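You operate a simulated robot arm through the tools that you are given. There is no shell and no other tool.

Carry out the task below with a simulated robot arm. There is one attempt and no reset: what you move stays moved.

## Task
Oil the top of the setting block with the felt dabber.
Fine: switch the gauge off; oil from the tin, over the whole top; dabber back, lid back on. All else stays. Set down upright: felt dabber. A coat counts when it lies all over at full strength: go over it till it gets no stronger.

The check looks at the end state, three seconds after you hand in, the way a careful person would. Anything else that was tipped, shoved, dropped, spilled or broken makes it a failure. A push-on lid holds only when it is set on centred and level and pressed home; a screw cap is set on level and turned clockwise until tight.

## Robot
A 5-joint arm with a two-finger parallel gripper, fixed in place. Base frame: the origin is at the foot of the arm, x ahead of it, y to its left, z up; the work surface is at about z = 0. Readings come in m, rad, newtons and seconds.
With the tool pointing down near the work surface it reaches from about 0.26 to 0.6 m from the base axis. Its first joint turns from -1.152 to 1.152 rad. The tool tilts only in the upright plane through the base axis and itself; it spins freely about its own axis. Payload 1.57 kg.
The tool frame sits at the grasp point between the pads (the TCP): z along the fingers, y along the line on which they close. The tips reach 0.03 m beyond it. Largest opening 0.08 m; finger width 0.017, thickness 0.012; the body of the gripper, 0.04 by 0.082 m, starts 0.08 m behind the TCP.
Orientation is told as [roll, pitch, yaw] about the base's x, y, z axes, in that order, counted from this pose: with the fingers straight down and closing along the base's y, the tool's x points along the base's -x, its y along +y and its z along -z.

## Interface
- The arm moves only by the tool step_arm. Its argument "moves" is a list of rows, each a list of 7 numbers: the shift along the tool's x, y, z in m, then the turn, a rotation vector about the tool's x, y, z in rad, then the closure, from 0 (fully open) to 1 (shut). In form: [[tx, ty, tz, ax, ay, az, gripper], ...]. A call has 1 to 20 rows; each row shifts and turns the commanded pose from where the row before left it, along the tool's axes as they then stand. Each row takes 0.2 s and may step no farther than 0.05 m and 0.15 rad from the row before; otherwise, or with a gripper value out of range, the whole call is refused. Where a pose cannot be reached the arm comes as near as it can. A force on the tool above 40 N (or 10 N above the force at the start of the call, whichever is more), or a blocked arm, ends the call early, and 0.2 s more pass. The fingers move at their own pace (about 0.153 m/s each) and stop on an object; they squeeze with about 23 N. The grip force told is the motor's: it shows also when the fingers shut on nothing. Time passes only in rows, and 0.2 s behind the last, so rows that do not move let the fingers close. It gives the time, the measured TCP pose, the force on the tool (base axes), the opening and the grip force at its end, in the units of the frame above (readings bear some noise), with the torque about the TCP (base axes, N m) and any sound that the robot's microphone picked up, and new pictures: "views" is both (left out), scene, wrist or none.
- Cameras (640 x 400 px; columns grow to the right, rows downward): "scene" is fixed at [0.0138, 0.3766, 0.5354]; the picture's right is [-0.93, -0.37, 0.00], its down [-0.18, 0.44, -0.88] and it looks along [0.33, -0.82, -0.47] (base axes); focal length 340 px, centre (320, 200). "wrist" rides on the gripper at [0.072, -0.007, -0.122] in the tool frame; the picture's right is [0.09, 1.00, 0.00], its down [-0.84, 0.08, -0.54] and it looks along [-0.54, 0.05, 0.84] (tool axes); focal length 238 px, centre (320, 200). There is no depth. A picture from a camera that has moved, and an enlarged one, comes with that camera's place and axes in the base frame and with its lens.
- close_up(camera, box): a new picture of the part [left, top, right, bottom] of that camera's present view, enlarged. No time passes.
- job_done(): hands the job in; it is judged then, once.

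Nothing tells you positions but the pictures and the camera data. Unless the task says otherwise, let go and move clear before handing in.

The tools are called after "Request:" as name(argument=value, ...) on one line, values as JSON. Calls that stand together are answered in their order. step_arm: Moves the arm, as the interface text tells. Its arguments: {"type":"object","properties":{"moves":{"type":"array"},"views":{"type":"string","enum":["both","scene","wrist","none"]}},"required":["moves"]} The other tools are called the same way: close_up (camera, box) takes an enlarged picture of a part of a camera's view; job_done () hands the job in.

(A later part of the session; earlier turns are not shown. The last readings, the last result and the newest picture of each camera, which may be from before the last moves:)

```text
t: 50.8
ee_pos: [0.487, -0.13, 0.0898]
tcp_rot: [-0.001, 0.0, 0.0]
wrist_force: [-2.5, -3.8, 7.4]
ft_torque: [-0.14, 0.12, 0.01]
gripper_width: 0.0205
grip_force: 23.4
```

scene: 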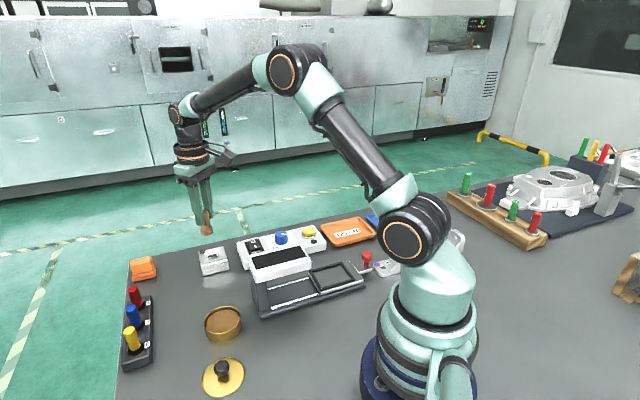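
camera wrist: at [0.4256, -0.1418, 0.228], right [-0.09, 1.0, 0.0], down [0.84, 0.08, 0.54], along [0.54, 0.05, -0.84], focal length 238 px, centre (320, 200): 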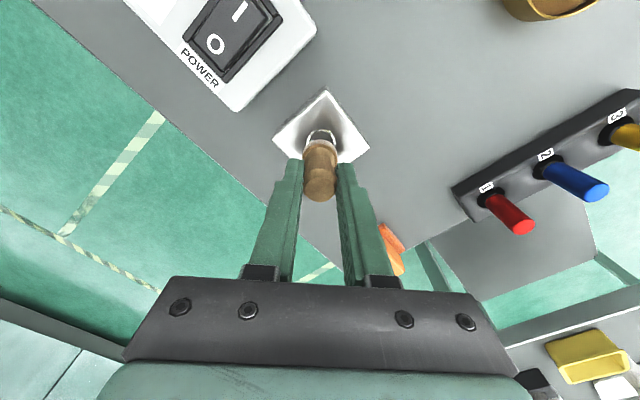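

Request:
step_arm(moves=[[-0.00406, 0.00406, 0, 0, 0, 0, 1], [-0.00406, 0.00406, 0, 0, 0, 0, 1], [-0.00406, 0.00406, 0, 0, 0, 0, 1], [-0.00406, 0.00406, 0, 0, 0, 0, 1], [-0.005, -0.0063, 0, 0, 0, 0, 1], [0.0032, -0.0039, 0, 0, 0, 0, 1], [0.0032, -0.0039, 0, 0, 0, 0, 1], [0.0007, -0.005, 0, 0, 0, 0, 1], [0, -0.0056, 0, 0, 0, 0, 1]], views="none")

Request:
close_up(camera="scene", box=[180, 220, 250, 280])

```text
t: 52.8
ee_pos: [0.5012, -0.1361, 0.0912]
tcp_rot: [0.0, 0.0, 0.002]
wrist_force: [-0.3, 4.9, 8.3]
ft_torque: [0.26, -0.12, 0.06]
gripper_width: 0.0202
grip_force: 22.8
```

```text
6.67 times, centred on (215, 250) of scene
camera zoom: at [0.0138, 0.3766, 0.5354], right [-0.93, -0.37, 0.0], down [-0.18, 0.44, -0.88], along [0.33, -0.82, -0.47], focal length 2266 px, centre (1020, -133)
```

zoom: 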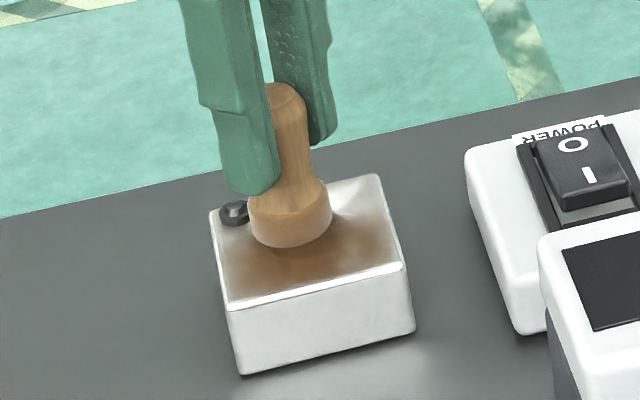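

A clear brown film now covers the front half. I continue over the far half.

Request:
step_arm(moves=[[0.00382, -0.00382, 0, 0, 0, 0, 1], [0.00382, -0.00382, 0, 0, 0, 0, 1], [0.00382, -0.00382, 0, 0, 0, 0, 1], [0.00382, -0.00382, 0, 0, 0, 0, 1], [0.00382, -0.00382, 0, 0, 0, 0, 1], [-0.00495, -0.00495, 0, 0, 0, 0, 1], [-0.00495, -0.00495, 0, 0, 0, 0, 1], [-0.00407, 0.00405, 0, 0, 0, 0, 1], [-0.00407, 0.00405, 0, 0, 0, 0, 1], [-0.00407, 0.00405, 0, 0, 0, 0, 1], [-0.00407, 0.00405, 0, 0, 0, 0, 1]], views="none")

Request:
close_up(camera="scene", box=[180, 220, 250, 280])

```text
t: 55.2
ee_pos: [0.508, -0.1504, 0.0904]
tcp_rot: [-0.001, 0.0, -0.001]
wrist_force: [-1.7, -2.0, 5.9]
ft_torque: [-0.12, 0.07, -0.02]
gripper_width: 0.0205
grip_force: 22.8
```

```text
6.67 times, centred on (215, 250) of scene
camera zoom: at [0.0138, 0.3766, 0.5354], right [-0.93, -0.37, 0.0], down [-0.18, 0.44, -0.88], along [0.33, -0.82, -0.47], focal length 2266 px, centre (1020, -133)
```

zoom: 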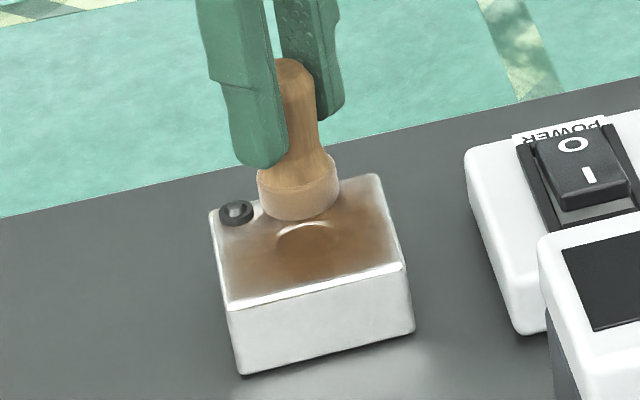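

The coat is taking well, but the felt has paled, so I go back to the tin to re-load.

Request:
step_arm(moves=[[0, 0, -0.01, 0, 0, 0, 1], [0, 0, -0.04, 0, 0, 0, 1], [0.0307, 0.033, 0, 0, 0, 0, 1], [0.0307, 0.033, 0, 0, 0, 0, 1], [0.0307, 0.033, 0, 0, 0, 0, 1], [0.0307, 0.033, 0, 0, 0, 0, 1], [0.0307, 0.033, 0, 0, 0, 0, 1], [0, 0, 0.03, 0, 0, 0, 1], [0, 0, 0.02, 0, 0, 0, 1], [0, 0, 0.008, 0, 0, 0, 1]], views="scene")

Request:
close_up(camera="scene", box=[170, 270, 270, 350])

Request:
close_up(camera="scene", box=[180, 230, 250, 290])

```text
t: 57.4
ee_pos: [0.3545, 0.0132, 0.081]
tcp_rot: [0.0, 0.001, -0.002]
wrist_force: [-0.1, -0.3, 1.0]
ft_torque: [0.01, 0.04, 0.0]
gripper_width: 0.0203
grip_force: 22.4
```

scene: 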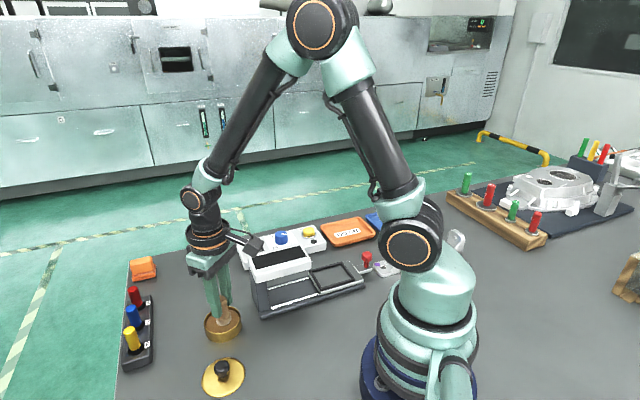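

```text
5.00 times, centred on (220, 310) of scene
camera zoom: at [0.0138, 0.3766, 0.5354], right [-0.93, -0.37, 0.0], down [-0.18, 0.44, -0.88], along [0.33, -0.82, -0.47], focal length 1700 px, centre (820, -350)
```

zoom: 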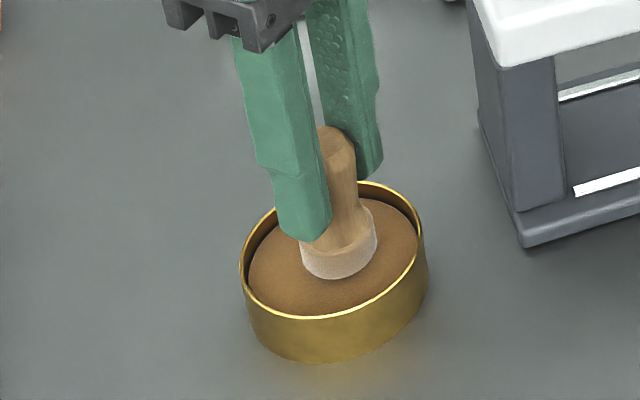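

```text
6.67 times, centred on (215, 260) of scene
camera zoom: at [0.0138, 0.3766, 0.5354], right [-0.93, -0.37, 0.0], down [-0.18, 0.44, -0.88], along [0.33, -0.82, -0.47], focal length 2266 px, centre (1020, -200)
```

zoom: 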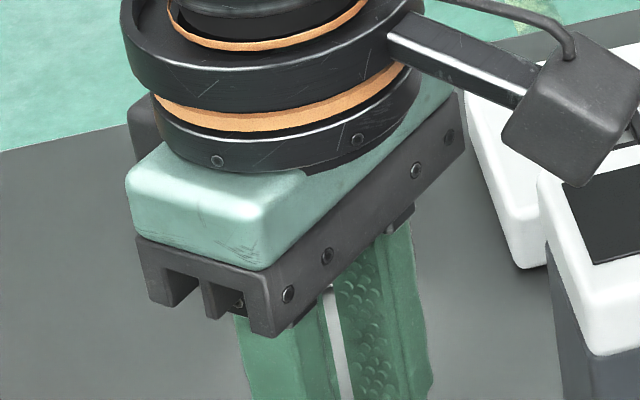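

Centred in the tin this time. I lower the last few millimetres in small steps and hold.

Request:
step_arm(moves=[[0, 0, 0.002, 0, 0, 0, 1], [0, 0, 0.001, 0, 0, 0, 1], [0, 0, 0.001, 0, 0, 0, 1], [0, 0, 0.0005, 0, 0, 0, 1], [0, 0, 0, 0, 0, 0, 1], [0, 0, 0, 0, 0, 0, 1], [0, 0, 0, 0, 0, 0, 1]], views="none")

Request:
close_up(camera="scene", box=[190, 290, 250, 340])

```text
t: 59.0
ee_pos: [0.3537, 0.0141, 0.0784]
tcp_rot: [0.0, 0.002, 0.0]
wrist_force: [-0.2, -0.1, -0.3]
ft_torque: [-0.03, 0.03, 0.0]
gripper_width: 0.0205
grip_force: 22.5
```

```text
8.00 times, centred on (220, 315) of scene
camera zoom: at [0.0138, 0.3766, 0.5354], right [-0.93, -0.37, 0.0], down [-0.18, 0.44, -0.88], along [0.33, -0.82, -0.47], focal length 2719 px, centre (1120, -720)
```

zoom: 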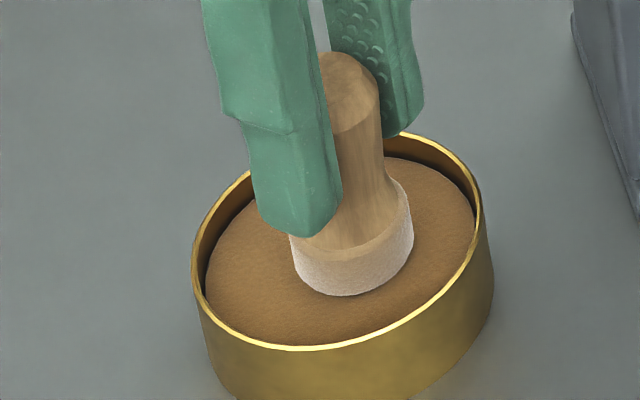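

Request:
step_arm(moves=[[0, 0, 0.0007, 0, 0, 0, 1], [0, 0, 0.0007, 0, 0, 0, 1], [0, 0, 0.0006, 0, 0, 0, 1], [0, 0, 0, 0, 0, 0, 1]], views="none")

Request:
close_up(camera="scene", box=[190, 290, 250, 340])

```text
t: 60.0
ee_pos: [0.3538, 0.0137, 0.0744]
tcp_rot: [0.001, -0.001, 0.001]
wrist_force: [0.9, 0.0, 0.4]
ft_torque: [0.0, 0.02, 0.0]
gripper_width: 0.0206
grip_force: 23.1
```

```text
8.00 times, centred on (220, 315) of scene
camera zoom: at [0.0138, 0.3766, 0.5354], right [-0.93, -0.37, 0.0], down [-0.18, 0.44, -0.88], along [0.33, -0.82, -0.47], focal length 2719 px, centre (1120, -720)
```

zoom: 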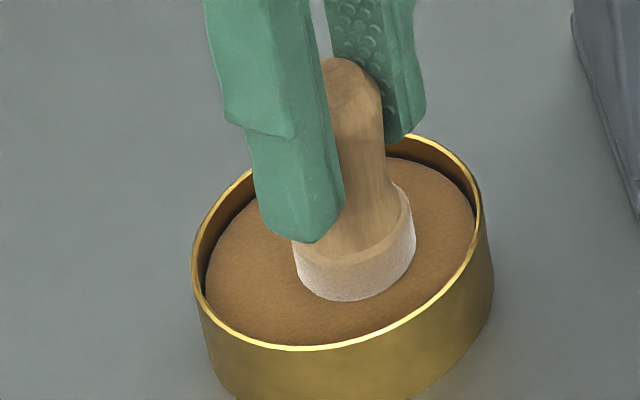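

Request:
step_arm(moves=[[0, 0, 0.0007, 0, 0, 0, 1], [0, 0, 0.0007, 0, 0, 0, 1], [0, 0, 0, 0, 0, 0, 1]], views="none")

Request:
close_up(camera="scene", box=[190, 290, 250, 340])

```text
t: 60.8
ee_pos: [0.3549, 0.0139, 0.0752]
tcp_rot: [0.0, -0.001, 0.001]
wrist_force: [-5.5, 1.6, 19.7]
ft_torque: [0.07, 0.14, 0.03]
gripper_width: 0.0201
grip_force: 23.4
```

```text
8.00 times, centred on (220, 315) of scene
camera zoom: at [0.0138, 0.3766, 0.5354], right [-0.93, -0.37, 0.0], down [-0.18, 0.44, -0.88], along [0.33, -0.82, -0.47], focal length 2719 px, centre (1120, -720)
```

zoom: 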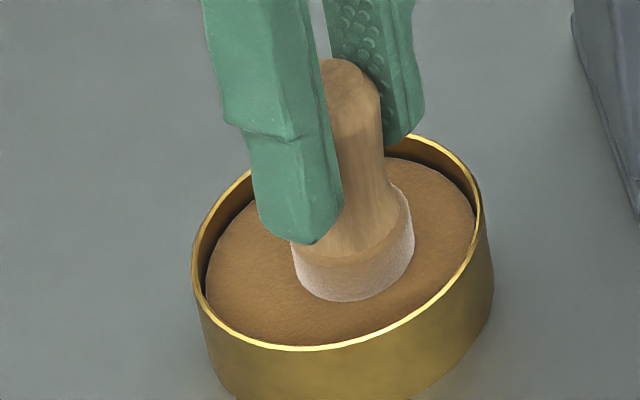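

Request:
step_arm(moves=[[0, 0, -0.0006, 0, 0, 0, 1], [0, 0, 0, 0, 0, 0, 1], [0, 0, 0, 0, 0, 0, 1], [0, 0, 0, 0, 0, 0, 1], [0, 0, 0, 0, 0, 0, 1], [0, 0, 0, 0, 0, 0, 1]], views="none")

Request:
close_up(camera="scene", box=[190, 290, 250, 340])

```text
t: 62.2
ee_pos: [0.3545, 0.0134, 0.075]
tcp_rot: [-0.001, 0.0, -0.001]
wrist_force: [2.5, 0.0, 5.5]
ft_torque: [0.01, -0.22, -0.02]
gripper_width: 0.0206
grip_force: 23.0
```

```text
8.00 times, centred on (220, 315) of scene
camera zoom: at [0.0138, 0.3766, 0.5354], right [-0.93, -0.37, 0.0], down [-0.18, 0.44, -0.88], along [0.33, -0.82, -0.47], focal length 2719 px, centre (1120, -720)
```

zoom: 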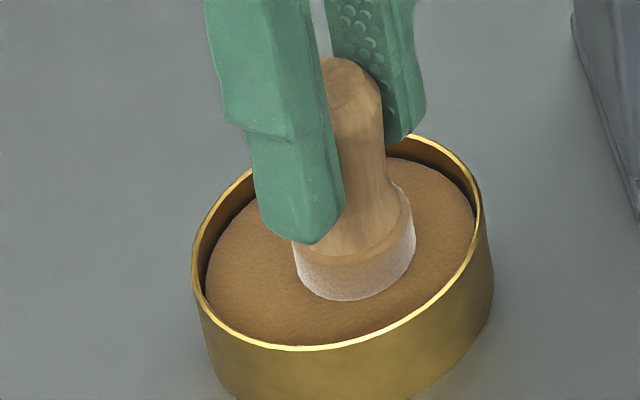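

Soaked again. I return to the block at the far-edge start point and feel for contact.

Request:
step_arm(moves=[[0, 0, -0.015, 0, 0, 0, 1], [0, 0, -0.05, 0, 0, 0, 1], [-0.0307, -0.033, 0, 0, 0, 0, 1], [-0.0307, -0.033, 0, 0, 0, 0, 1], [-0.0307, -0.033, 0, 0, 0, 0, 1], [-0.0307, -0.033, 0, 0, 0, 0, 1], [-0.0307, -0.033, 0, 0, 0, 0, 1], [0, 0, 0, 0, 0, 0, 1]], views="none")

Request:
close_up(camera="scene", box=[180, 220, 250, 280])

Request:
close_up(camera="wrist", box=[240, 80, 400, 220])

```text
t: 64.0
ee_pos: [0.5078, -0.1511, 0.1367]
tcp_rot: [0.0, 0.0, -0.001]
wrist_force: [-0.8, -0.4, 0.5]
ft_torque: [-0.03, 0.0, 0.0]
gripper_width: 0.0205
grip_force: 22.8
```

```text
6.67 times, centred on (215, 250) of scene
camera zoom: at [0.0138, 0.3766, 0.5354], right [-0.93, -0.37, 0.0], down [-0.18, 0.44, -0.88], along [0.33, -0.82, -0.47], focal length 2266 px, centre (1020, -133)
```

zoom: 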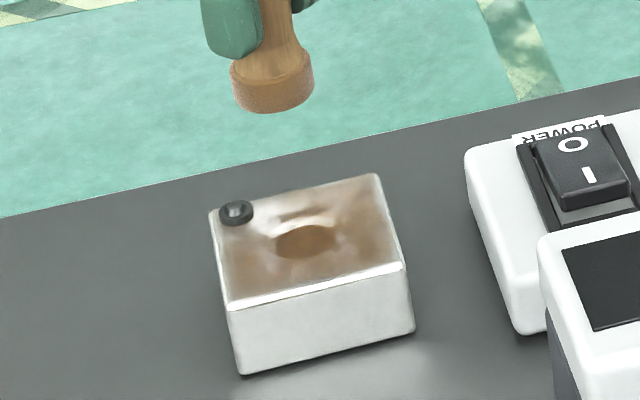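

```text
2.86 times, centred on (320, 150) of wrist
camera zoom: at [0.4375, -0.1565, 0.2591], right [-0.09, 1.0, 0.0], down [0.84, 0.08, 0.54], along [0.54, 0.05, -0.84], focal length 681 px, centre (320, 343)
```

zoom: 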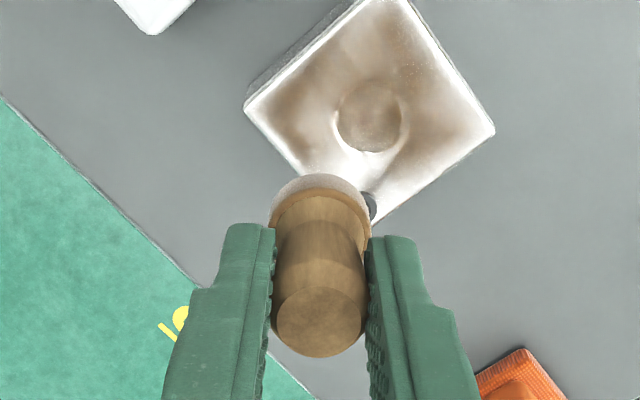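

The coat is showing, with the edges still light. I go down at the far edge and run a perimeter pass closer to the edges.

Request:
step_arm(moves=[[-0.0021, -0.0021, 0.03, 0, 0, 0, 1], [0, 0, 0.015, 0, 0, 0, 1], [0, 0, 0.002, 0, 0, 0, 1], [0, 0, 0.001, 0, 0, 0, 1]], views="none")

```text
t: 65.0
ee_pos: [0.5101, -0.1535, 0.0921]
tcp_rot: [0.001, 0.0, 0.0]
wrist_force: [0.0, 0.8, -1.1]
ft_torque: [0.0, -0.01, -0.01]
gripper_width: 0.0207
grip_force: 23.5
```

Request:
step_arm(moves=[[0, 0, 0.001, 0, 0, 0, 1], [0, 0, 0.0007, 0, 0, 0, 1]], views="none")

```text
t: 65.6
ee_pos: [0.5111, -0.1525, 0.0921]
tcp_rot: [-0.001, -0.001, 0.002]
wrist_force: [0.3, -0.4, -0.7]
ft_torque: [0.01, -0.01, -0.02]
gripper_width: 0.0205
grip_force: 23.5
```

Request:
step_arm(moves=[[0, 0, 0.0007, 0, 0, 0, 1], [0, 0, 0.0005, 0, 0, 0, 1]], views="none")

```text
t: 66.2
ee_pos: [0.5108, -0.1536, 0.0889]
tcp_rot: [-0.001, -0.002, 0.002]
wrist_force: [-2.5, 2.2, 7.5]
ft_torque: [0.13, 0.09, 0.03]
gripper_width: 0.0204
grip_force: 22.7
```

Contact at 7.5 N. I start the perimeter pass.

Request:
step_arm(moves=[[0.00354, -0.00354, 0, 0, 0, 0, 1], [0.00354, -0.00354, 0, 0, 0, 0, 1], [0.00354, -0.00354, 0, 0, 0, 0, 1], [0.00354, -0.00354, 0, 0, 0, 0, 1], [0.00354, -0.00354, 0, 0, 0, 0, 1], [0.00393, 0.00393, 0, 0, 0, 0, 1], [0.00393, 0.00393, 0, 0, 0, 0, 1], [0.00393, 0.00393, 0, 0, 0, 0, 1], [0.00393, 0.00393, 0, 0, 0, 0, 1], [0.00393, 0.00393, 0, 0, 0, 0, 1]], views="none")

Request:
close_up(camera="scene", box=[180, 220, 250, 280])

```text
t: 68.4
ee_pos: [0.4725, -0.151, 0.0895]
tcp_rot: [0.0, 0.0, 0.001]
wrist_force: [3.0, -4.9, 10.5]
ft_torque: [-0.17, -0.22, -0.05]
gripper_width: 0.0204
grip_force: 23.3
```

```text
6.67 times, centred on (215, 250) of scene
camera zoom: at [0.0138, 0.3766, 0.5354], right [-0.93, -0.37, 0.0], down [-0.18, 0.44, -0.88], along [0.33, -0.82, -0.47], focal length 2266 px, centre (1020, -133)
```

zoom: 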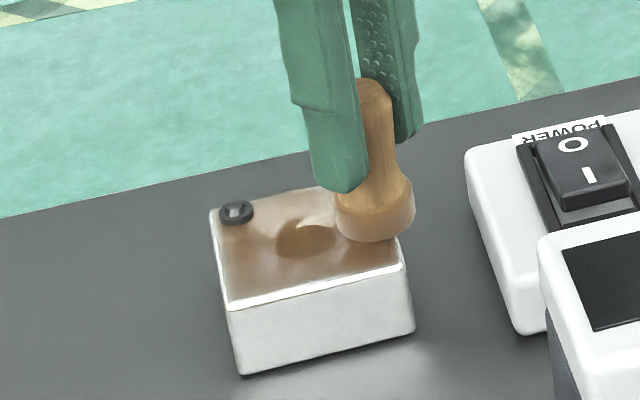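

Request:
step_arm(moves=[[0.00393, 0.00393, 0, 0, 0, 0, 1], [0.00393, 0.00393, 0, 0, 0, 0, 1], [0.00393, 0.00393, 0, 0, 0, 0, 1], [0.00393, 0.00393, 0, 0, 0, 0, 1], [-0.00393, 0.00393, 0, 0, 0, 0, 1], [-0.00393, 0.00393, 0, 0, 0, 0, 1], [-0.00393, 0.00393, 0, 0, 0, 0, 1], [-0.00393, 0.00393, 0, 0, 0, 0, 1], [-0.00393, 0.00393, 0, 0, 0, 0, 1], [-0.00393, 0.00393, 0, 0, 0, 0, 1], [-0.00393, 0.00393, 0, 0, 0, 0, 1], [-0.00393, 0.00393, 0, 0, 0, 0, 1], [-0.00393, 0.00393, 0, 0, 0, 0, 1]], views="none")

Request:
close_up(camera="scene", box=[180, 220, 250, 280])

```text
t: 71.2
ee_pos: [0.492, -0.1008, 0.0876]
tcp_rot: [-0.001, 0.0, 0.002]
wrist_force: [-0.7, -0.2, 0.9]
ft_torque: [0.01, 0.01, -0.01]
gripper_width: 0.0207
grip_force: 23.1
```

```text
6.67 times, centred on (215, 250) of scene
camera zoom: at [0.0138, 0.3766, 0.5354], right [-0.93, -0.37, 0.0], down [-0.18, 0.44, -0.88], along [0.33, -0.82, -0.47], focal length 2266 px, centre (1020, -133)
```

zoom: 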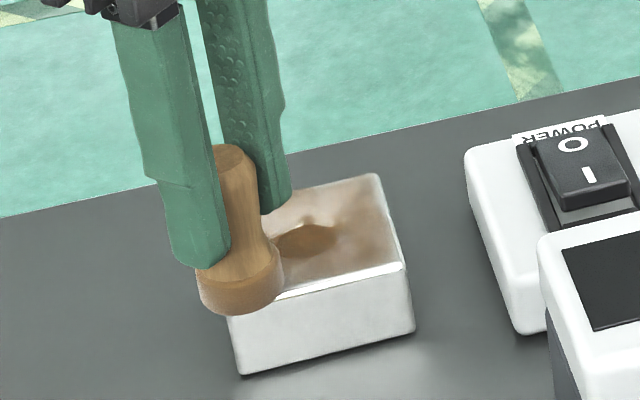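

Request:
step_arm(moves=[[0, 0, 0.0005, 0, 0, 0, 1], [-0.00354, -0.00354, 0, 0, 0, 0, 1], [-0.00354, -0.00354, 0, 0, 0, 0, 1], [-0.00354, -0.00354, 0, 0, 0, 0, 1], [-0.00354, -0.00354, 0, 0, 0, 0, 1], [-0.00354, -0.00354, 0, 0, 0, 0, 1], [0.00283, -0.0033, 0, 0, 0, 0, 1], [0.00283, -0.0033, 0, 0, 0, 0, 1], [0.00283, -0.0033, 0, 0, 0, 0, 1], [0.0007, -0.005, 0, 0, 0, 0, 1], [0, -0.0056, 0, 0, 0, 0, 1], [-0.0014, -0.0057, 0, 0, 0, 0, 1], [-0.0026, -0.00307, 0, 0, 0, 0, 1], [-0.0026, -0.00307, 0, 0, 0, 0, 1], [-0.0026, -0.00307, 0, 0, 0, 0, 1]], views="none")

Request:
close_up(camera="scene", box=[180, 220, 250, 280])

```text
t: 74.4
ee_pos: [0.5111, -0.1542, 0.0875]
tcp_rot: [0.0, 0.0, 0.002]
wrist_force: [-1.3, 1.6, 1.9]
ft_torque: [0.09, 0.03, 0.0]
gripper_width: 0.0205
grip_force: 22.9
```

```text
6.67 times, centred on (215, 250) of scene
camera zoom: at [0.0138, 0.3766, 0.5354], right [-0.93, -0.37, 0.0], down [-0.18, 0.44, -0.88], along [0.33, -0.82, -0.47], focal length 2266 px, centre (1020, -133)
```

zoom: 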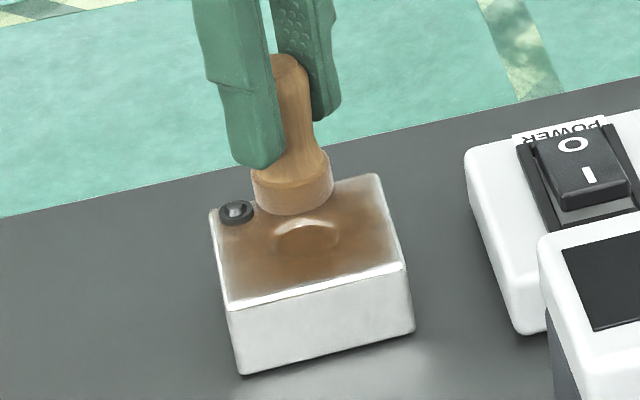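

Request:
step_arm(moves=[[0, 0, 0.0003, 0, 0, 0, 1], [0.00393, 0.00393, 0, 0, 0, 0, 1], [0.00393, 0.00393, 0, 0, 0, 0, 1], [0.00393, 0.00393, 0, 0, 0, 0, 1], [0.00393, 0.00393, 0, 0, 0, 0, 1], [0.00393, 0.00393, 0, 0, 0, 0, 1], [0.00393, 0.00393, 0, 0, 0, 0, 1], [0.00393, 0.00393, 0, 0, 0, 0, 1], [0.00393, 0.00393, 0, 0, 0, 0, 1], [0.00393, 0.00393, 0, 0, 0, 0, 1], [-0.00425, 0.00425, 0, 0, 0, 0, 1], [-0.00425, 0.00425, 0, 0, 0, 0, 1]], views="none")

Request:
close_up(camera="scene", box=[180, 220, 250, 280])

```text
t: 77.0
ee_pos: [0.4836, -0.1106, 0.088]
tcp_rot: [0.001, -0.001, -0.001]
wrist_force: [-2.3, -2.5, 5.9]
ft_torque: [-0.13, 0.08, -0.03]
gripper_width: 0.0206
grip_force: 22.9
```

```text
6.67 times, centred on (215, 250) of scene
camera zoom: at [0.0138, 0.3766, 0.5354], right [-0.93, -0.37, 0.0], down [-0.18, 0.44, -0.88], along [0.33, -0.82, -0.47], focal length 2266 px, centre (1020, -133)
```

zoom: 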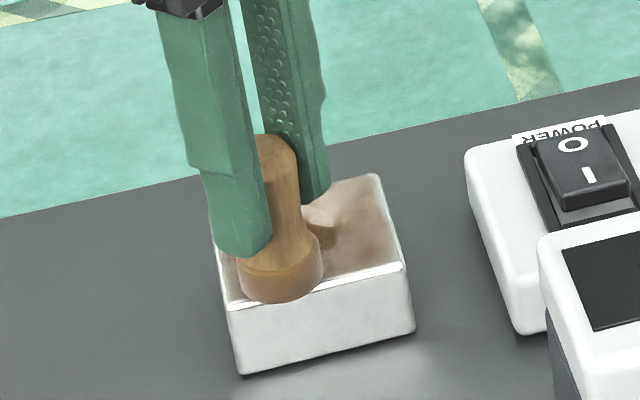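

Request:
step_arm(moves=[[-0.00368, -0.00368, 0, 0, 0, 0, 1], [-0.00368, -0.00368, 0, 0, 0, 0, 1], [-0.00368, -0.00368, 0, 0, 0, 0, 1], [-0.00368, -0.00368, 0, 0, 0, 0, 1], [-0.00368, -0.00368, 0, 0, 0, 0, 1], [-0.00425, 0.00495, 0, 0, 0, 0, 1], [-0.00425, 0.00495, 0, 0, 0, 0, 1], [0.00354, 0.00354, 0, 0, 0, 0, 1], [0.00354, 0.00354, 0, 0, 0, 0, 1], [0.00354, 0.00354, 0, 0, 0, 0, 1], [0.00354, 0.00354, 0, 0, 0, 0, 1], [0.00354, 0.00354, 0, 0, 0, 0, 1]], views="none")

Request:
step_arm(moves=[[0, 0, -0.02, 0, 0, 0, 1], [0, 0.03, -0.03, 0, 0, 0, 1], [0, 0.01, 0, 0, 0, 0, 1], [0, 0, 0, 0, 0, 0, 1]], views="none")

Request:
close_up(camera="scene", box=[195, 240, 235, 270])

Request:
close_up(camera="wrist", box=[230, 70, 340, 175])

```text
t: 79.6
ee_pos: [0.4935, -0.1005, 0.0881]
tcp_rot: [0.0, -0.002, 0.001]
wrist_force: [-0.3, -0.6, 2.0]
ft_torque: [-0.03, -0.05, 0.01]
gripper_width: 0.0207
grip_force: 22.8
```

```text
t: 80.6
ee_pos: [0.4936, -0.061, 0.1388]
tcp_rot: [-0.001, 0.0, 0.0]
wrist_force: [-0.2, 0.3, -1.1]
ft_torque: [-0.03, -0.03, -0.01]
gripper_width: 0.0207
grip_force: 23.0
```

```text
13.33 times, centred on (215, 255) of scene
camera zoom: at [0.0138, 0.3766, 0.5354], right [-0.93, -0.37, 0.0], down [-0.18, 0.44, -0.88], along [0.33, -0.82, -0.47], focal length 4532 px, centre (1720, -533)
```

zoom: 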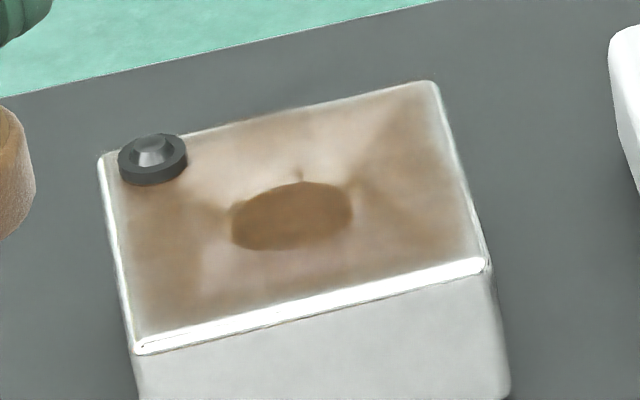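

```text
3.81 times, centred on (285, 122) of wrist
camera zoom: at [0.4222, -0.0668, 0.2604], right [-0.09, 1.0, 0.0], down [0.84, 0.08, 0.54], along [0.54, 0.05, -0.84], focal length 908 px, centre (453, 495)
```

zoom: 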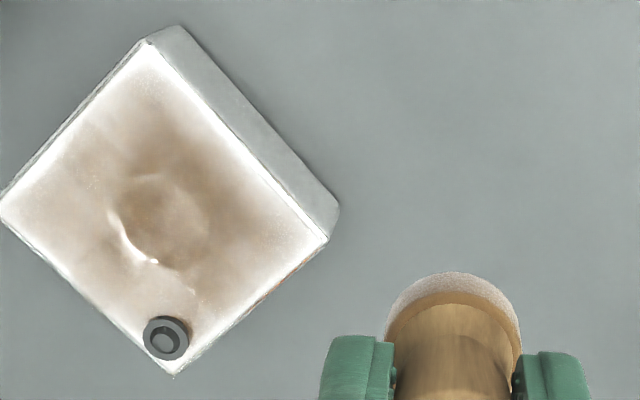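

The film is brown over the whole top but weaker at the edges, the corners and round the stud. I re-load the felt, then do edge-centred passes.

Request:
step_arm(moves=[[0.0345, 0.0185, 0, 0, 0, 0, 1], [0.0345, 0.0185, 0, 0, 0, 0, 1], [0.0345, 0.0185, 0, 0, 0, 0, 1], [0.0345, 0.0186, 0, 0, 0, 0, 1], [0, 0, 0.03, 0, 0, 0, 1], [0, 0, 0.02, 0, 0, 0, 1], [0, 0, 0.009, 0, 0, 0, 1], [0, 0, 0.003, 0, 0, 0, 1], [0, 0, 0.0, 0, 0, 0, 1]], views="none")

Request:
close_up(camera="scene", box=[190, 290, 250, 340])

```text
t: 82.6
ee_pos: [0.3546, 0.0122, 0.0754]
tcp_rot: [0.0, -0.001, -0.002]
wrist_force: [0.0, 0.2, 0.4]
ft_torque: [-0.03, 0.02, 0.03]
gripper_width: 0.0204
grip_force: 22.3
```

```text
8.00 times, centred on (220, 315) of scene
camera zoom: at [0.0138, 0.3766, 0.5354], right [-0.93, -0.37, 0.0], down [-0.18, 0.44, -0.88], along [0.33, -0.82, -0.47], focal length 2719 px, centre (1120, -720)
```

zoom: 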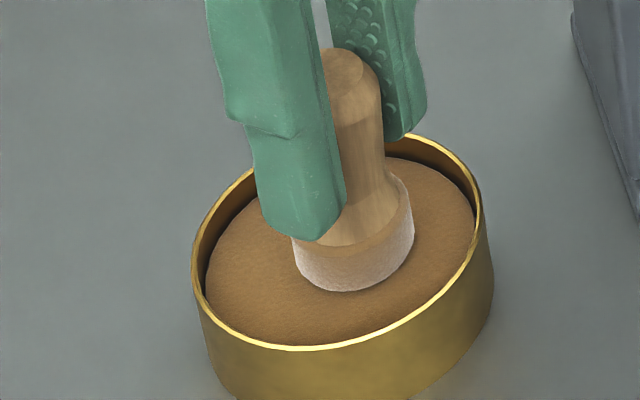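

Request:
step_arm(moves=[[0, 0, 0.0008, 0, 0, 0, 1], [0, 0, 0.0008, 0, 0, 0, 1], [0, 0, 0.0006, 0, 0, 0, 1]], views="none")

```text
t: 83.4
ee_pos: [0.3546, 0.0133, 0.0739]
tcp_rot: [0.001, 0.0, -0.001]
wrist_force: [-0.2, 0.2, -0.3]
ft_torque: [0.0, -0.04, 0.03]
gripper_width: 0.0203
grip_force: 22.2
```

Request:
step_arm(moves=[[0, 0, 0.0006, 0, 0, 0, 1], [0, 0, 0.0006, 0, 0, 0, 1]], views="none")

```text
t: 84.0
ee_pos: [0.356, 0.0127, 0.0737]
tcp_rot: [0.001, -0.001, 0.0]
wrist_force: [-1.6, -0.4, 4.8]
ft_torque: [-0.03, 0.08, 0.02]
gripper_width: 0.0207
grip_force: 22.8
```

Request:
step_arm(moves=[[0, 0, 0, 0, 0, 0, 1], [0, 0, 0, 0, 0, 0, 1], [0, 0, 0, 0, 0, 0, 1], [0, 0, 0, 0, 0, 0, 1], [0, 0, 0, 0, 0, 0, 1], [0, 0, -0.015, 0, 0, 0, 1], [0, 0, -0.05, 0, 0, 0, 1], [-0.03156, -0.03386, 0, 0, 0, 0, 1], [-0.03156, -0.03386, 0, 0, 0, 0, 1], [-0.03156, -0.03386, 0, 0, 0, 0, 1], [-0.03156, -0.03386, 0, 0, 0, 0, 1], [-0.03156, -0.03386, 0, 0, 0, 0, 1], [0, 0, 0.03, 0, 0, 0, 1], [0, 0, 0.016, 0, 0, 0, 1], [0, 0, 0.001, 0, 0, 0, 1]], views="none")

Request:
close_up(camera="scene", box=[180, 220, 250, 280])

```text
t: 87.2
ee_pos: [0.5128, -0.1565, 0.0892]
tcp_rot: [0.001, 0.0, -0.001]
wrist_force: [0.5, 0.0, 0.0]
ft_torque: [0.04, -0.01, -0.01]
gripper_width: 0.0204
grip_force: 23.2
```

```text
6.67 times, centred on (215, 250) of scene
camera zoom: at [0.0138, 0.3766, 0.5354], right [-0.93, -0.37, 0.0], down [-0.18, 0.44, -0.88], along [0.33, -0.82, -0.47], focal length 2266 px, centre (1020, -133)
```

zoom: 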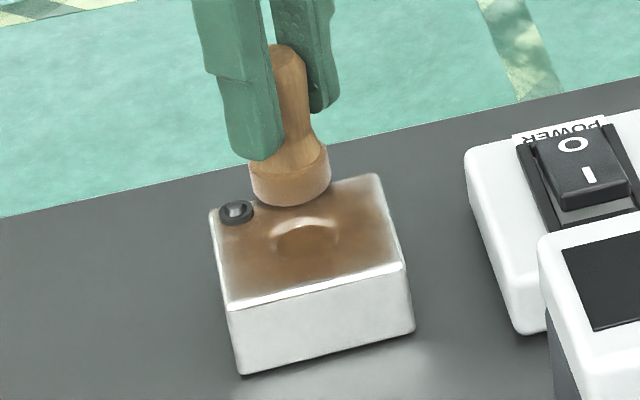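

Request:
step_arm(moves=[[0, 0, 0.0008, 0, 0, 0, 1], [0, 0, 0.0007, 0, 0, 0, 1], [0, 0, 0.0006, 0, 0, 0, 1]], views="none")

```text
t: 88.0
ee_pos: [0.5141, -0.1557, 0.088]
tcp_rot: [0.001, 0.0, 0.001]
wrist_force: [0.2, 0.3, 0.0]
ft_torque: [-0.01, -0.03, 0.01]
gripper_width: 0.0207
grip_force: 23.1
```

Request:
step_arm(moves=[[0, 0, 0.0007, 0, 0, 0, 1], [0, 0, 0.0006, 0, 0, 0, 1]], views="none")

```text
t: 88.6
ee_pos: [0.5142, -0.1563, 0.0873]
tcp_rot: [0.001, 0.001, 0.001]
wrist_force: [-1.6, 0.2, 3.7]
ft_torque: [0.04, 0.12, 0.02]
gripper_width: 0.0204
grip_force: 22.9
```

Contact at 3.7 N. Now the edge-centred perimeter pass.

Request:
step_arm(moves=[[0, 0, 0.0003, 0, 0, 0, 1], [0.00396, -0.00396, 0, 0, 0, 0, 1], [0.00396, -0.00396, 0, 0, 0, 0, 1], [0.00396, -0.00396, 0, 0, 0, 0, 1], [0.00396, -0.00396, 0, 0, 0, 0, 1], [0.00396, -0.00396, 0, 0, 0, 0, 1], [0.00396, 0.00396, 0, 0, 0, 0, 1], [0.00396, 0.00396, 0, 0, 0, 0, 1], [0.00396, 0.00396, 0, 0, 0, 0, 1], [0.00396, 0.00396, 0, 0, 0, 0, 1], [0.00396, 0.00396, 0, 0, 0, 0, 1]], views="none")

Request:
close_up(camera="scene", box=[180, 220, 250, 280])

```text
t: 91.0
ee_pos: [0.4735, -0.157, 0.0865]
tcp_rot: [0.001, -0.001, 0.001]
wrist_force: [4.8, -5.1, 11.2]
ft_torque: [-0.25, -0.33, -0.05]
gripper_width: 0.0203
grip_force: 23.4
```

```text
6.67 times, centred on (215, 250) of scene
camera zoom: at [0.0138, 0.3766, 0.5354], right [-0.93, -0.37, 0.0], down [-0.18, 0.44, -0.88], along [0.33, -0.82, -0.47], focal length 2266 px, centre (1020, -133)
```

zoom: 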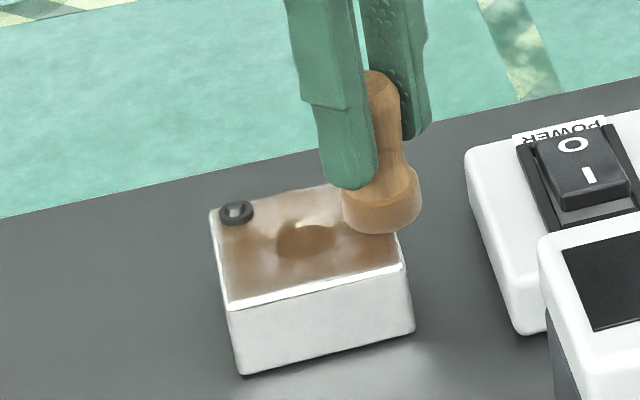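

Request:
step_arm(moves=[[0.00396, 0.00396, -0.0002, 0, 0, 0, 1], [0.00396, 0.00396, 0, 0, 0, 0, 1], [0.00396, 0.00396, 0, 0, 0, 0, 1], [0.00396, 0.00396, 0, 0, 0, 0, 1], [0.00396, 0.00396, 0, 0, 0, 0, 1], [-0.00396, 0.00396, 0, 0, 0, 0, 1], [-0.00396, 0.00396, 0, 0, 0, 0, 1], [-0.00396, 0.00396, 0, 0, 0, 0, 1], [-0.00396, 0.00396, 0, 0, 0, 0, 1], [-0.00396, 0.00396, 0, 0, 0, 0, 1]], views="none")

Request:
close_up(camera="scene", box=[180, 220, 250, 280])

```text
t: 93.2
ee_pos: [0.4734, -0.1171, 0.0867]
tcp_rot: [0.0, 0.0, -0.001]
wrist_force: [-3.4, -5.0, 12.8]
ft_torque: [-0.31, 0.13, -0.02]
gripper_width: 0.0208
grip_force: 22.9
```

```text
6.67 times, centred on (215, 250) of scene
camera zoom: at [0.0138, 0.3766, 0.5354], right [-0.93, -0.37, 0.0], down [-0.18, 0.44, -0.88], along [0.33, -0.82, -0.47], focal length 2266 px, centre (1020, -133)
```

zoom: 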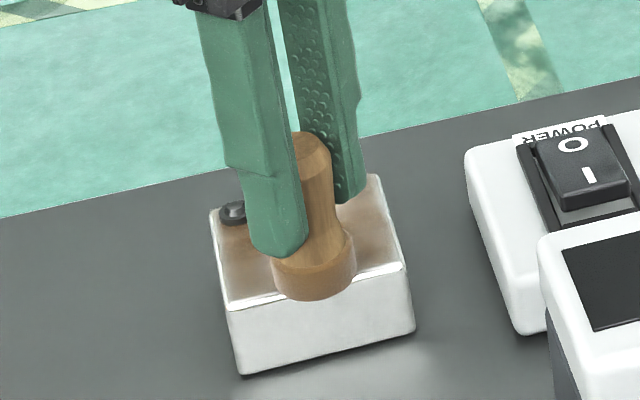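

Request:
step_arm(moves=[[-0.00396, 0.00396, -0.0002, 0, 0, 0, 1], [-0.00396, 0.00396, 0, 0, 0, 0, 1], [-0.00396, 0.00396, 0, 0, 0, 0, 1], [-0.00396, 0.00396, 0, 0, 0, 0, 1], [-0.00396, 0.00396, 0, 0, 0, 0, 1], [-0.00396, -0.00396, 0, 0, 0, 0, 1], [-0.00396, -0.00396, 0, 0, 0, 0, 1], [-0.00396, -0.00396, 0, 0, 0, 0, 1], [-0.00396, -0.00396, 0, 0, 0, 0, 1], [-0.00396, -0.00396, 0, 0, 0, 0, 1]], views="none")

Request:
close_up(camera="scene", box=[180, 220, 250, 280])

```text
t: 95.4
ee_pos: [0.5135, -0.116, 0.0869]
tcp_rot: [0.0, 0.0, -0.002]
wrist_force: [-0.2, 1.0, 1.0]
ft_torque: [0.01, 0.06, -0.02]
gripper_width: 0.0209
grip_force: 23.2
```

```text
6.67 times, centred on (215, 250) of scene
camera zoom: at [0.0138, 0.3766, 0.5354], right [-0.93, -0.37, 0.0], down [-0.18, 0.44, -0.88], along [0.33, -0.82, -0.47], focal length 2266 px, centre (1020, -133)
```

zoom: 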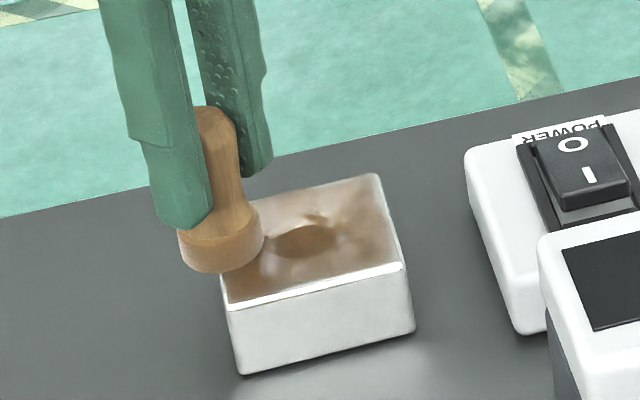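

The force is light here, so I press a touch more and work the strip beside the stud.

Request:
step_arm(moves=[[0, 0, 0.0006, 0, 0, 0, 1], [-0.00353, 0.00023, 0, 0, 0, 0, 1], [-0.00353, 0.00023, 0, 0, 0, 0, 1], [-0.00353, 0.00023, 0, 0, 0, 0, 1], [0, 0, 0, 0, 0, 0, 1], [0.00353, -0.00023, 0, 0, 0, 0, 1], [0.00353, -0.00023, 0, 0, 0, 0, 1], [0.00353, -0.00023, 0, 0, 0, 0, 1], [-0.00353, 0.00023, 0, 0, 0, 0, 1], [-0.00353, 0.00023, 0, 0, 0, 0, 1], [-0.00353, 0.00023, 0, 0, 0, 0, 1], [0, 0, 0, 0, 0, 0, 1]], views="none")

Request:
close_up(camera="scene", box=[180, 220, 250, 280])

```text
t: 98.0
ee_pos: [0.5243, -0.1167, 0.0869]
tcp_rot: [-0.001, 0.0, -0.002]
wrist_force: [-4.7, -1.7, 12.1]
ft_torque: [-0.16, 0.34, -0.03]
gripper_width: 0.0208
grip_force: 23.2
```

```text
6.67 times, centred on (215, 250) of scene
camera zoom: at [0.0138, 0.3766, 0.5354], right [-0.93, -0.37, 0.0], down [-0.18, 0.44, -0.88], along [0.33, -0.82, -0.47], focal length 2266 px, centre (1020, -133)
```

zoom: 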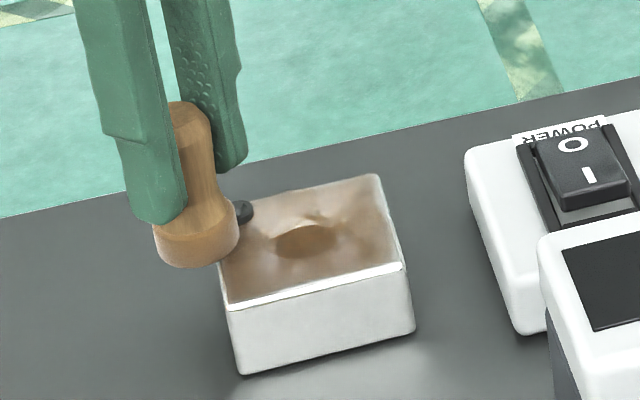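

Request:
step_arm(moves=[[0, 0, -0.004, 0, 0, 0, 1], [-0.0096, -0.0032, 0, 0, 0, 0, 1], [0, 0, 0.003, 0, 0, 0, 1], [0, 0, 0.001, 0, 0, 0, 1], [0, 0, 0, 0, 0, 0, 1]], views="none")

Request:
close_up(camera="scene", box=[180, 220, 250, 280])

Request:
close_up(camera="wrist", box=[240, 80, 400, 220])

```text
t: 99.2
ee_pos: [0.5345, -0.1175, 0.0867]
tcp_rot: [0.001, 0.001, -0.001]
wrist_force: [-1.9, -0.6, 5.0]
ft_torque: [-0.03, 0.11, -0.02]
gripper_width: 0.0203
grip_force: 22.6
```

```text
6.67 times, centred on (215, 250) of scene
camera zoom: at [0.0138, 0.3766, 0.5354], right [-0.93, -0.37, 0.0], down [-0.18, 0.44, -0.88], along [0.33, -0.82, -0.47], focal length 2266 px, centre (1020, -133)
```

zoom: 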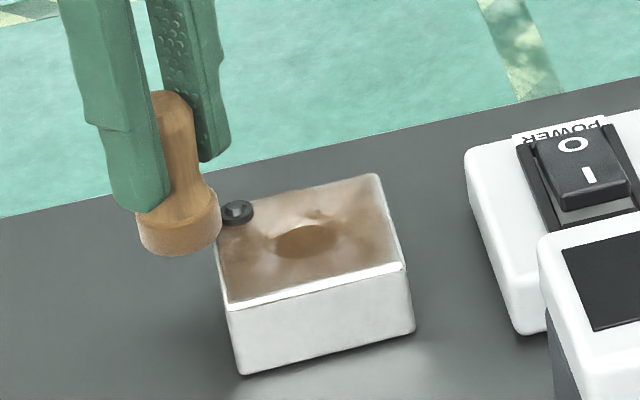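

```text
2.86 times, centred on (320, 150) of wrist
camera zoom: at [0.4622, -0.1254, 0.2086], right [-0.09, 1.0, 0.0], down [0.84, 0.08, 0.54], along [0.54, 0.05, -0.84], focal length 681 px, centre (320, 343)
```

zoom: 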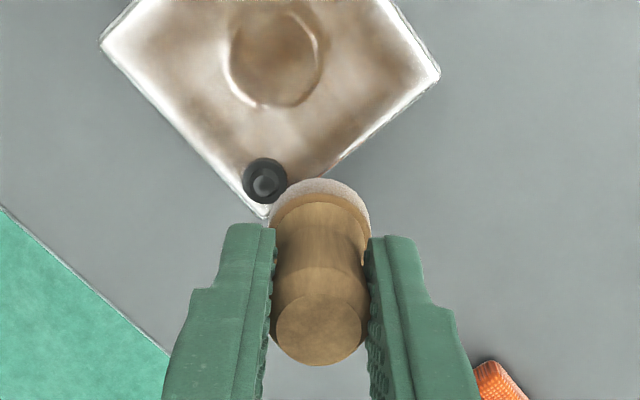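

Contact is 5 N on the narrow strip by the stud. I wipe along it gently.

Request:
step_arm(moves=[[0, 0, 0, 0, 0, 0, 1], [-0.0028, -0.0028, 0, 0, 0, 0, 1], [-0.0028, -0.0028, 0, 0, 0, 0, 1], [0, 0, 0, 0, 0, 0, 1], [0, 0, 0, 0, 0, 0, 1], [0.0028, 0.0028, 0, 0, 0, 0, 1], [0.0028, 0.0028, 0, 0, 0, 0, 1], [0, 0, 0, 0, 0, 0, 1], [-0.0028, -0.0028, 0, 0, 0, 0, 1], [-0.0028, -0.0028, 0, 0, 0, 0, 1], [0, 0, 0, 0, 0, 0, 1]], views="none")

Request:
close_up(camera="wrist", box=[240, 80, 400, 220])

```text
t: 101.6
ee_pos: [0.5377, -0.1248, 0.0874]
tcp_rot: [0.0, -0.001, 0.0]
wrist_force: [1.1, -0.8, -0.4]
ft_torque: [-0.04, 0.0, 0.0]
gripper_width: 0.0206
grip_force: 23.4
```

```text
2.86 times, centred on (320, 150) of wrist
camera zoom: at [0.4672, -0.1321, 0.2087], right [-0.09, 1.0, 0.0], down [0.84, 0.08, 0.54], along [0.54, 0.05, -0.84], focal length 681 px, centre (320, 343)
```

zoom: 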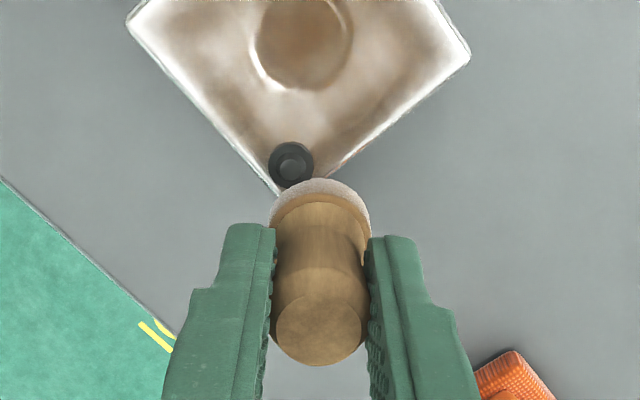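

Request:
step_arm(moves=[[0, 0, -0.004, 0, 0, 0, 1], [-0.0039, -0.0117, 0, 0, 0, 0, 1], [0, 0, 0.003, 0, 0, 0, 1], [0, 0, 0.0014, 0, 0, 0, 1], [0, 0, 0, 0, 0, 0, 1]], views="none")

Request:
close_up(camera="wrist", box=[240, 80, 400, 220])

Request:
close_up(camera="scene", box=[180, 220, 250, 280])

```text
t: 102.8
ee_pos: [0.543, -0.1366, 0.0864]
tcp_rot: [0.001, 0.0, -0.001]
wrist_force: [-2.0, 1.1, 4.7]
ft_torque: [0.04, 0.16, 0.0]
gripper_width: 0.0206
grip_force: 23.2
```

```text
2.86 times, centred on (320, 150) of wrist
camera zoom: at [0.4709, -0.1434, 0.2085], right [-0.09, 1.0, 0.0], down [0.84, 0.08, 0.54], along [0.54, 0.05, -0.84], focal length 681 px, centre (320, 343)
```

zoom: 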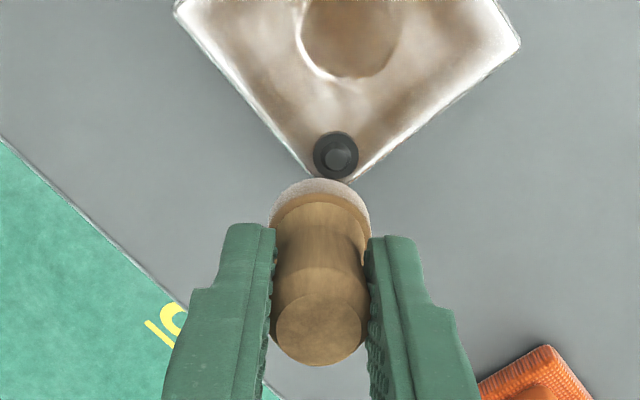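

```text
6.67 times, centred on (215, 250) of scene
camera zoom: at [0.0138, 0.3766, 0.5354], right [-0.93, -0.37, 0.0], down [-0.18, 0.44, -0.88], along [0.33, -0.82, -0.47], focal length 2266 px, centre (1020, -133)
```

zoom: 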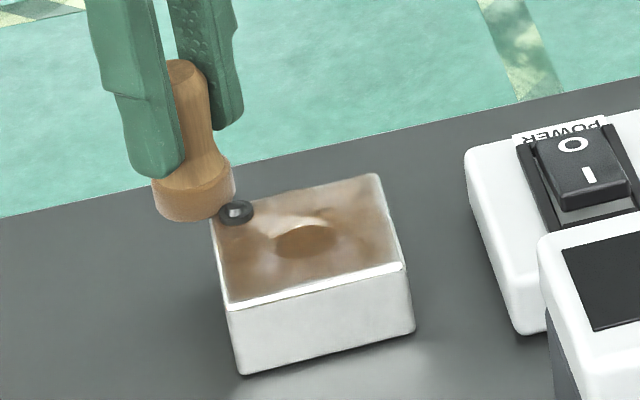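

Request:
step_arm(moves=[[0, 0.002, 0, 0, 0, 0, 1], [0, 0.002, 0, 0, 0, 0, 1], [0, -0.002, 0, 0, 0, 0, 1], [0, -0.002, 0, 0, 0, 0, 1], [0, -0.002, 0, 0, 0, 0, 1], [0, -0.002, 0, 0, 0, 0, 1], [0, 0.002, 0, 0, 0, 0, 1], [0, 0.002, 0, 0, 0, 0, 1], [0, 0, 0, 0, 0, 0, 1], [0, 0, -0.004, 0, 0, 0, 1], [0.0039, -0.0117, 0, 0, 0, 0, 1], [0, 0, 0.003, 0, 0, 0, 1], [0, 0, 0.001, 0, 0, 0, 1], [0, 0, 0, 0, 0, 0, 1]], views="none")

Request:
close_up(camera="wrist", box=[240, 80, 400, 220])

```text
t: 105.8
ee_pos: [0.5392, -0.1479, 0.0862]
tcp_rot: [0.001, 0.0, 0.0]
wrist_force: [-1.0, 0.3, 4.3]
ft_torque: [0.1, 0.11, 0.02]
gripper_width: 0.0208
grip_force: 22.8
```

```text
2.86 times, centred on (320, 150) of wrist
camera zoom: at [0.4674, -0.1541, 0.2084], right [-0.09, 1.0, 0.0], down [0.84, 0.08, 0.54], along [0.54, 0.05, -0.84], focal length 681 px, centre (320, 343)
```

zoom: 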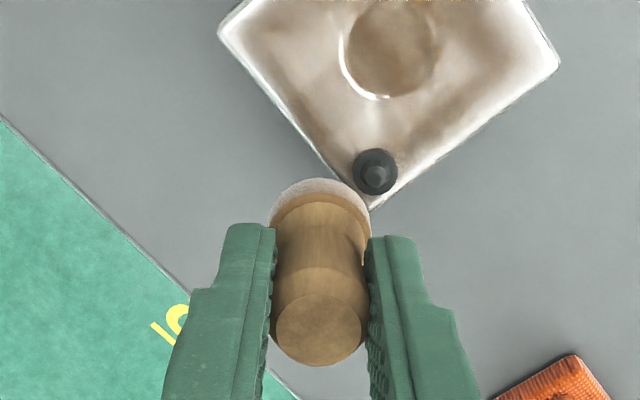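

Request:
step_arm(moves=[[0.0028, -0.0028, 0, 0, 0, 0, 1], [0.0028, -0.0028, 0, 0, 0, 0, 1], [0, 0, 0, 0, 0, 0, 1], [-0.0028, 0.0028, 0, 0, 0, 0, 1], [-0.0028, 0.0028, 0, 0, 0, 0, 1], [0, 0, 0, 0, 0, 0, 1], [0.0028, -0.0028, 0, 0, 0, 0, 1], [0.0028, -0.0028, 0, 0, 0, 0, 1], [0, 0, -0.004, 0, 0, 0, 1], [0.0096, -0.0032, 0, 0, 0, 0, 1], [0, 0, 0.003, 0, 0, 0, 1], [0, 0, 0.001, 0, 0, 0, 1], [0, 0, 0, 0, 0, 0, 1]], views="none")

Request:
close_up(camera="wrist", box=[240, 80, 400, 220])

```text
t: 108.6
ee_pos: [0.5242, -0.155, 0.0862]
tcp_rot: [0.0, 0.001, 0.0]
wrist_force: [-1.6, -0.8, 1.9]
ft_torque: [0.01, 0.03, 0.01]
gripper_width: 0.0203
grip_force: 22.9
```

```text
2.86 times, centred on (320, 150) of wrist
camera zoom: at [0.4524, -0.1632, 0.2084], right [-0.09, 1.0, 0.0], down [0.84, 0.08, 0.54], along [0.54, 0.05, -0.84], focal length 681 px, centre (320, 343)
```

zoom: 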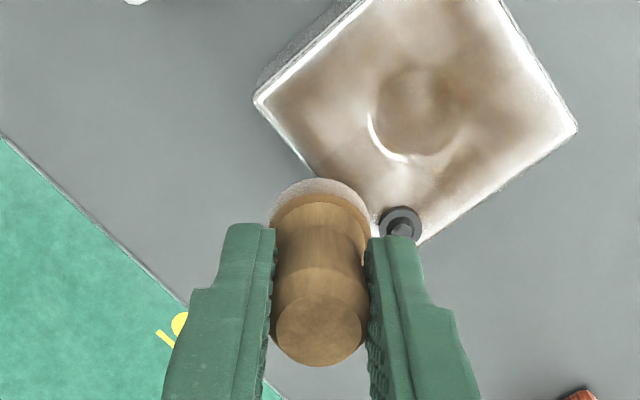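

Request:
step_arm(moves=[[0, 0, 0.0004, 0, 0, 0, 1], [0.00353, 0.00023, 0, 0, 0, 0, 1], [0.00353, 0.00023, 0, 0, 0, 0, 1], [0.00353, 0.00023, 0, 0, 0, 0, 1], [-0.00353, -0.00023, 0, 0, 0, 0, 1], [-0.00353, -0.00023, 0, 0, 0, 0, 1], [-0.00353, -0.00023, 0, 0, 0, 0, 1], [0.00353, 0.00023, 0, 0, 0, 0, 1], [0.00353, 0.00023, 0, 0, 0, 0, 1], [0.00353, 0.00023, 0, 0, 0, 0, 1], [0.00396, 0.00396, 0, 0, 0, 0, 1], [0.00396, 0.00396, 0, 0, 0, 0, 1], [0.00396, 0.00396, 0, 0, 0, 0, 1], [0.00396, 0.00396, 0, 0, 0, 0, 1], [0.00396, 0.00396, 0, 0, 0, 0, 1]], views="none")

Request:
close_up(camera="scene", box=[180, 220, 250, 280])

```text
t: 111.8
ee_pos: [0.494, -0.1359, 0.0866]
tcp_rot: [0.0, -0.003, 0.001]
wrist_force: [2.6, -4.3, 9.4]
ft_torque: [-0.27, -0.25, 0.0]
gripper_width: 0.0206
grip_force: 23.1
```

```text
6.67 times, centred on (215, 250) of scene
camera zoom: at [0.0138, 0.3766, 0.5354], right [-0.93, -0.37, 0.0], down [-0.18, 0.44, -0.88], along [0.33, -0.82, -0.47], focal length 2266 px, centre (1020, -133)
```

zoom: 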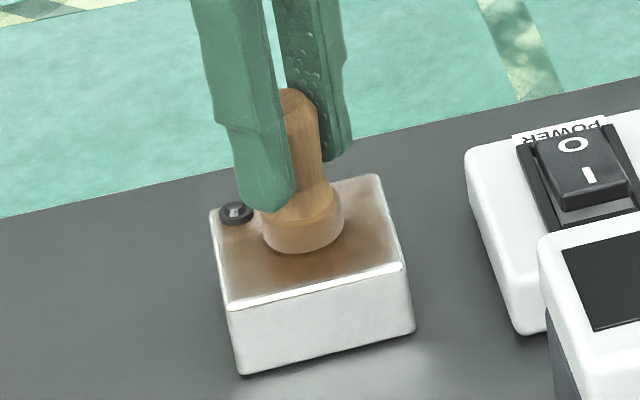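

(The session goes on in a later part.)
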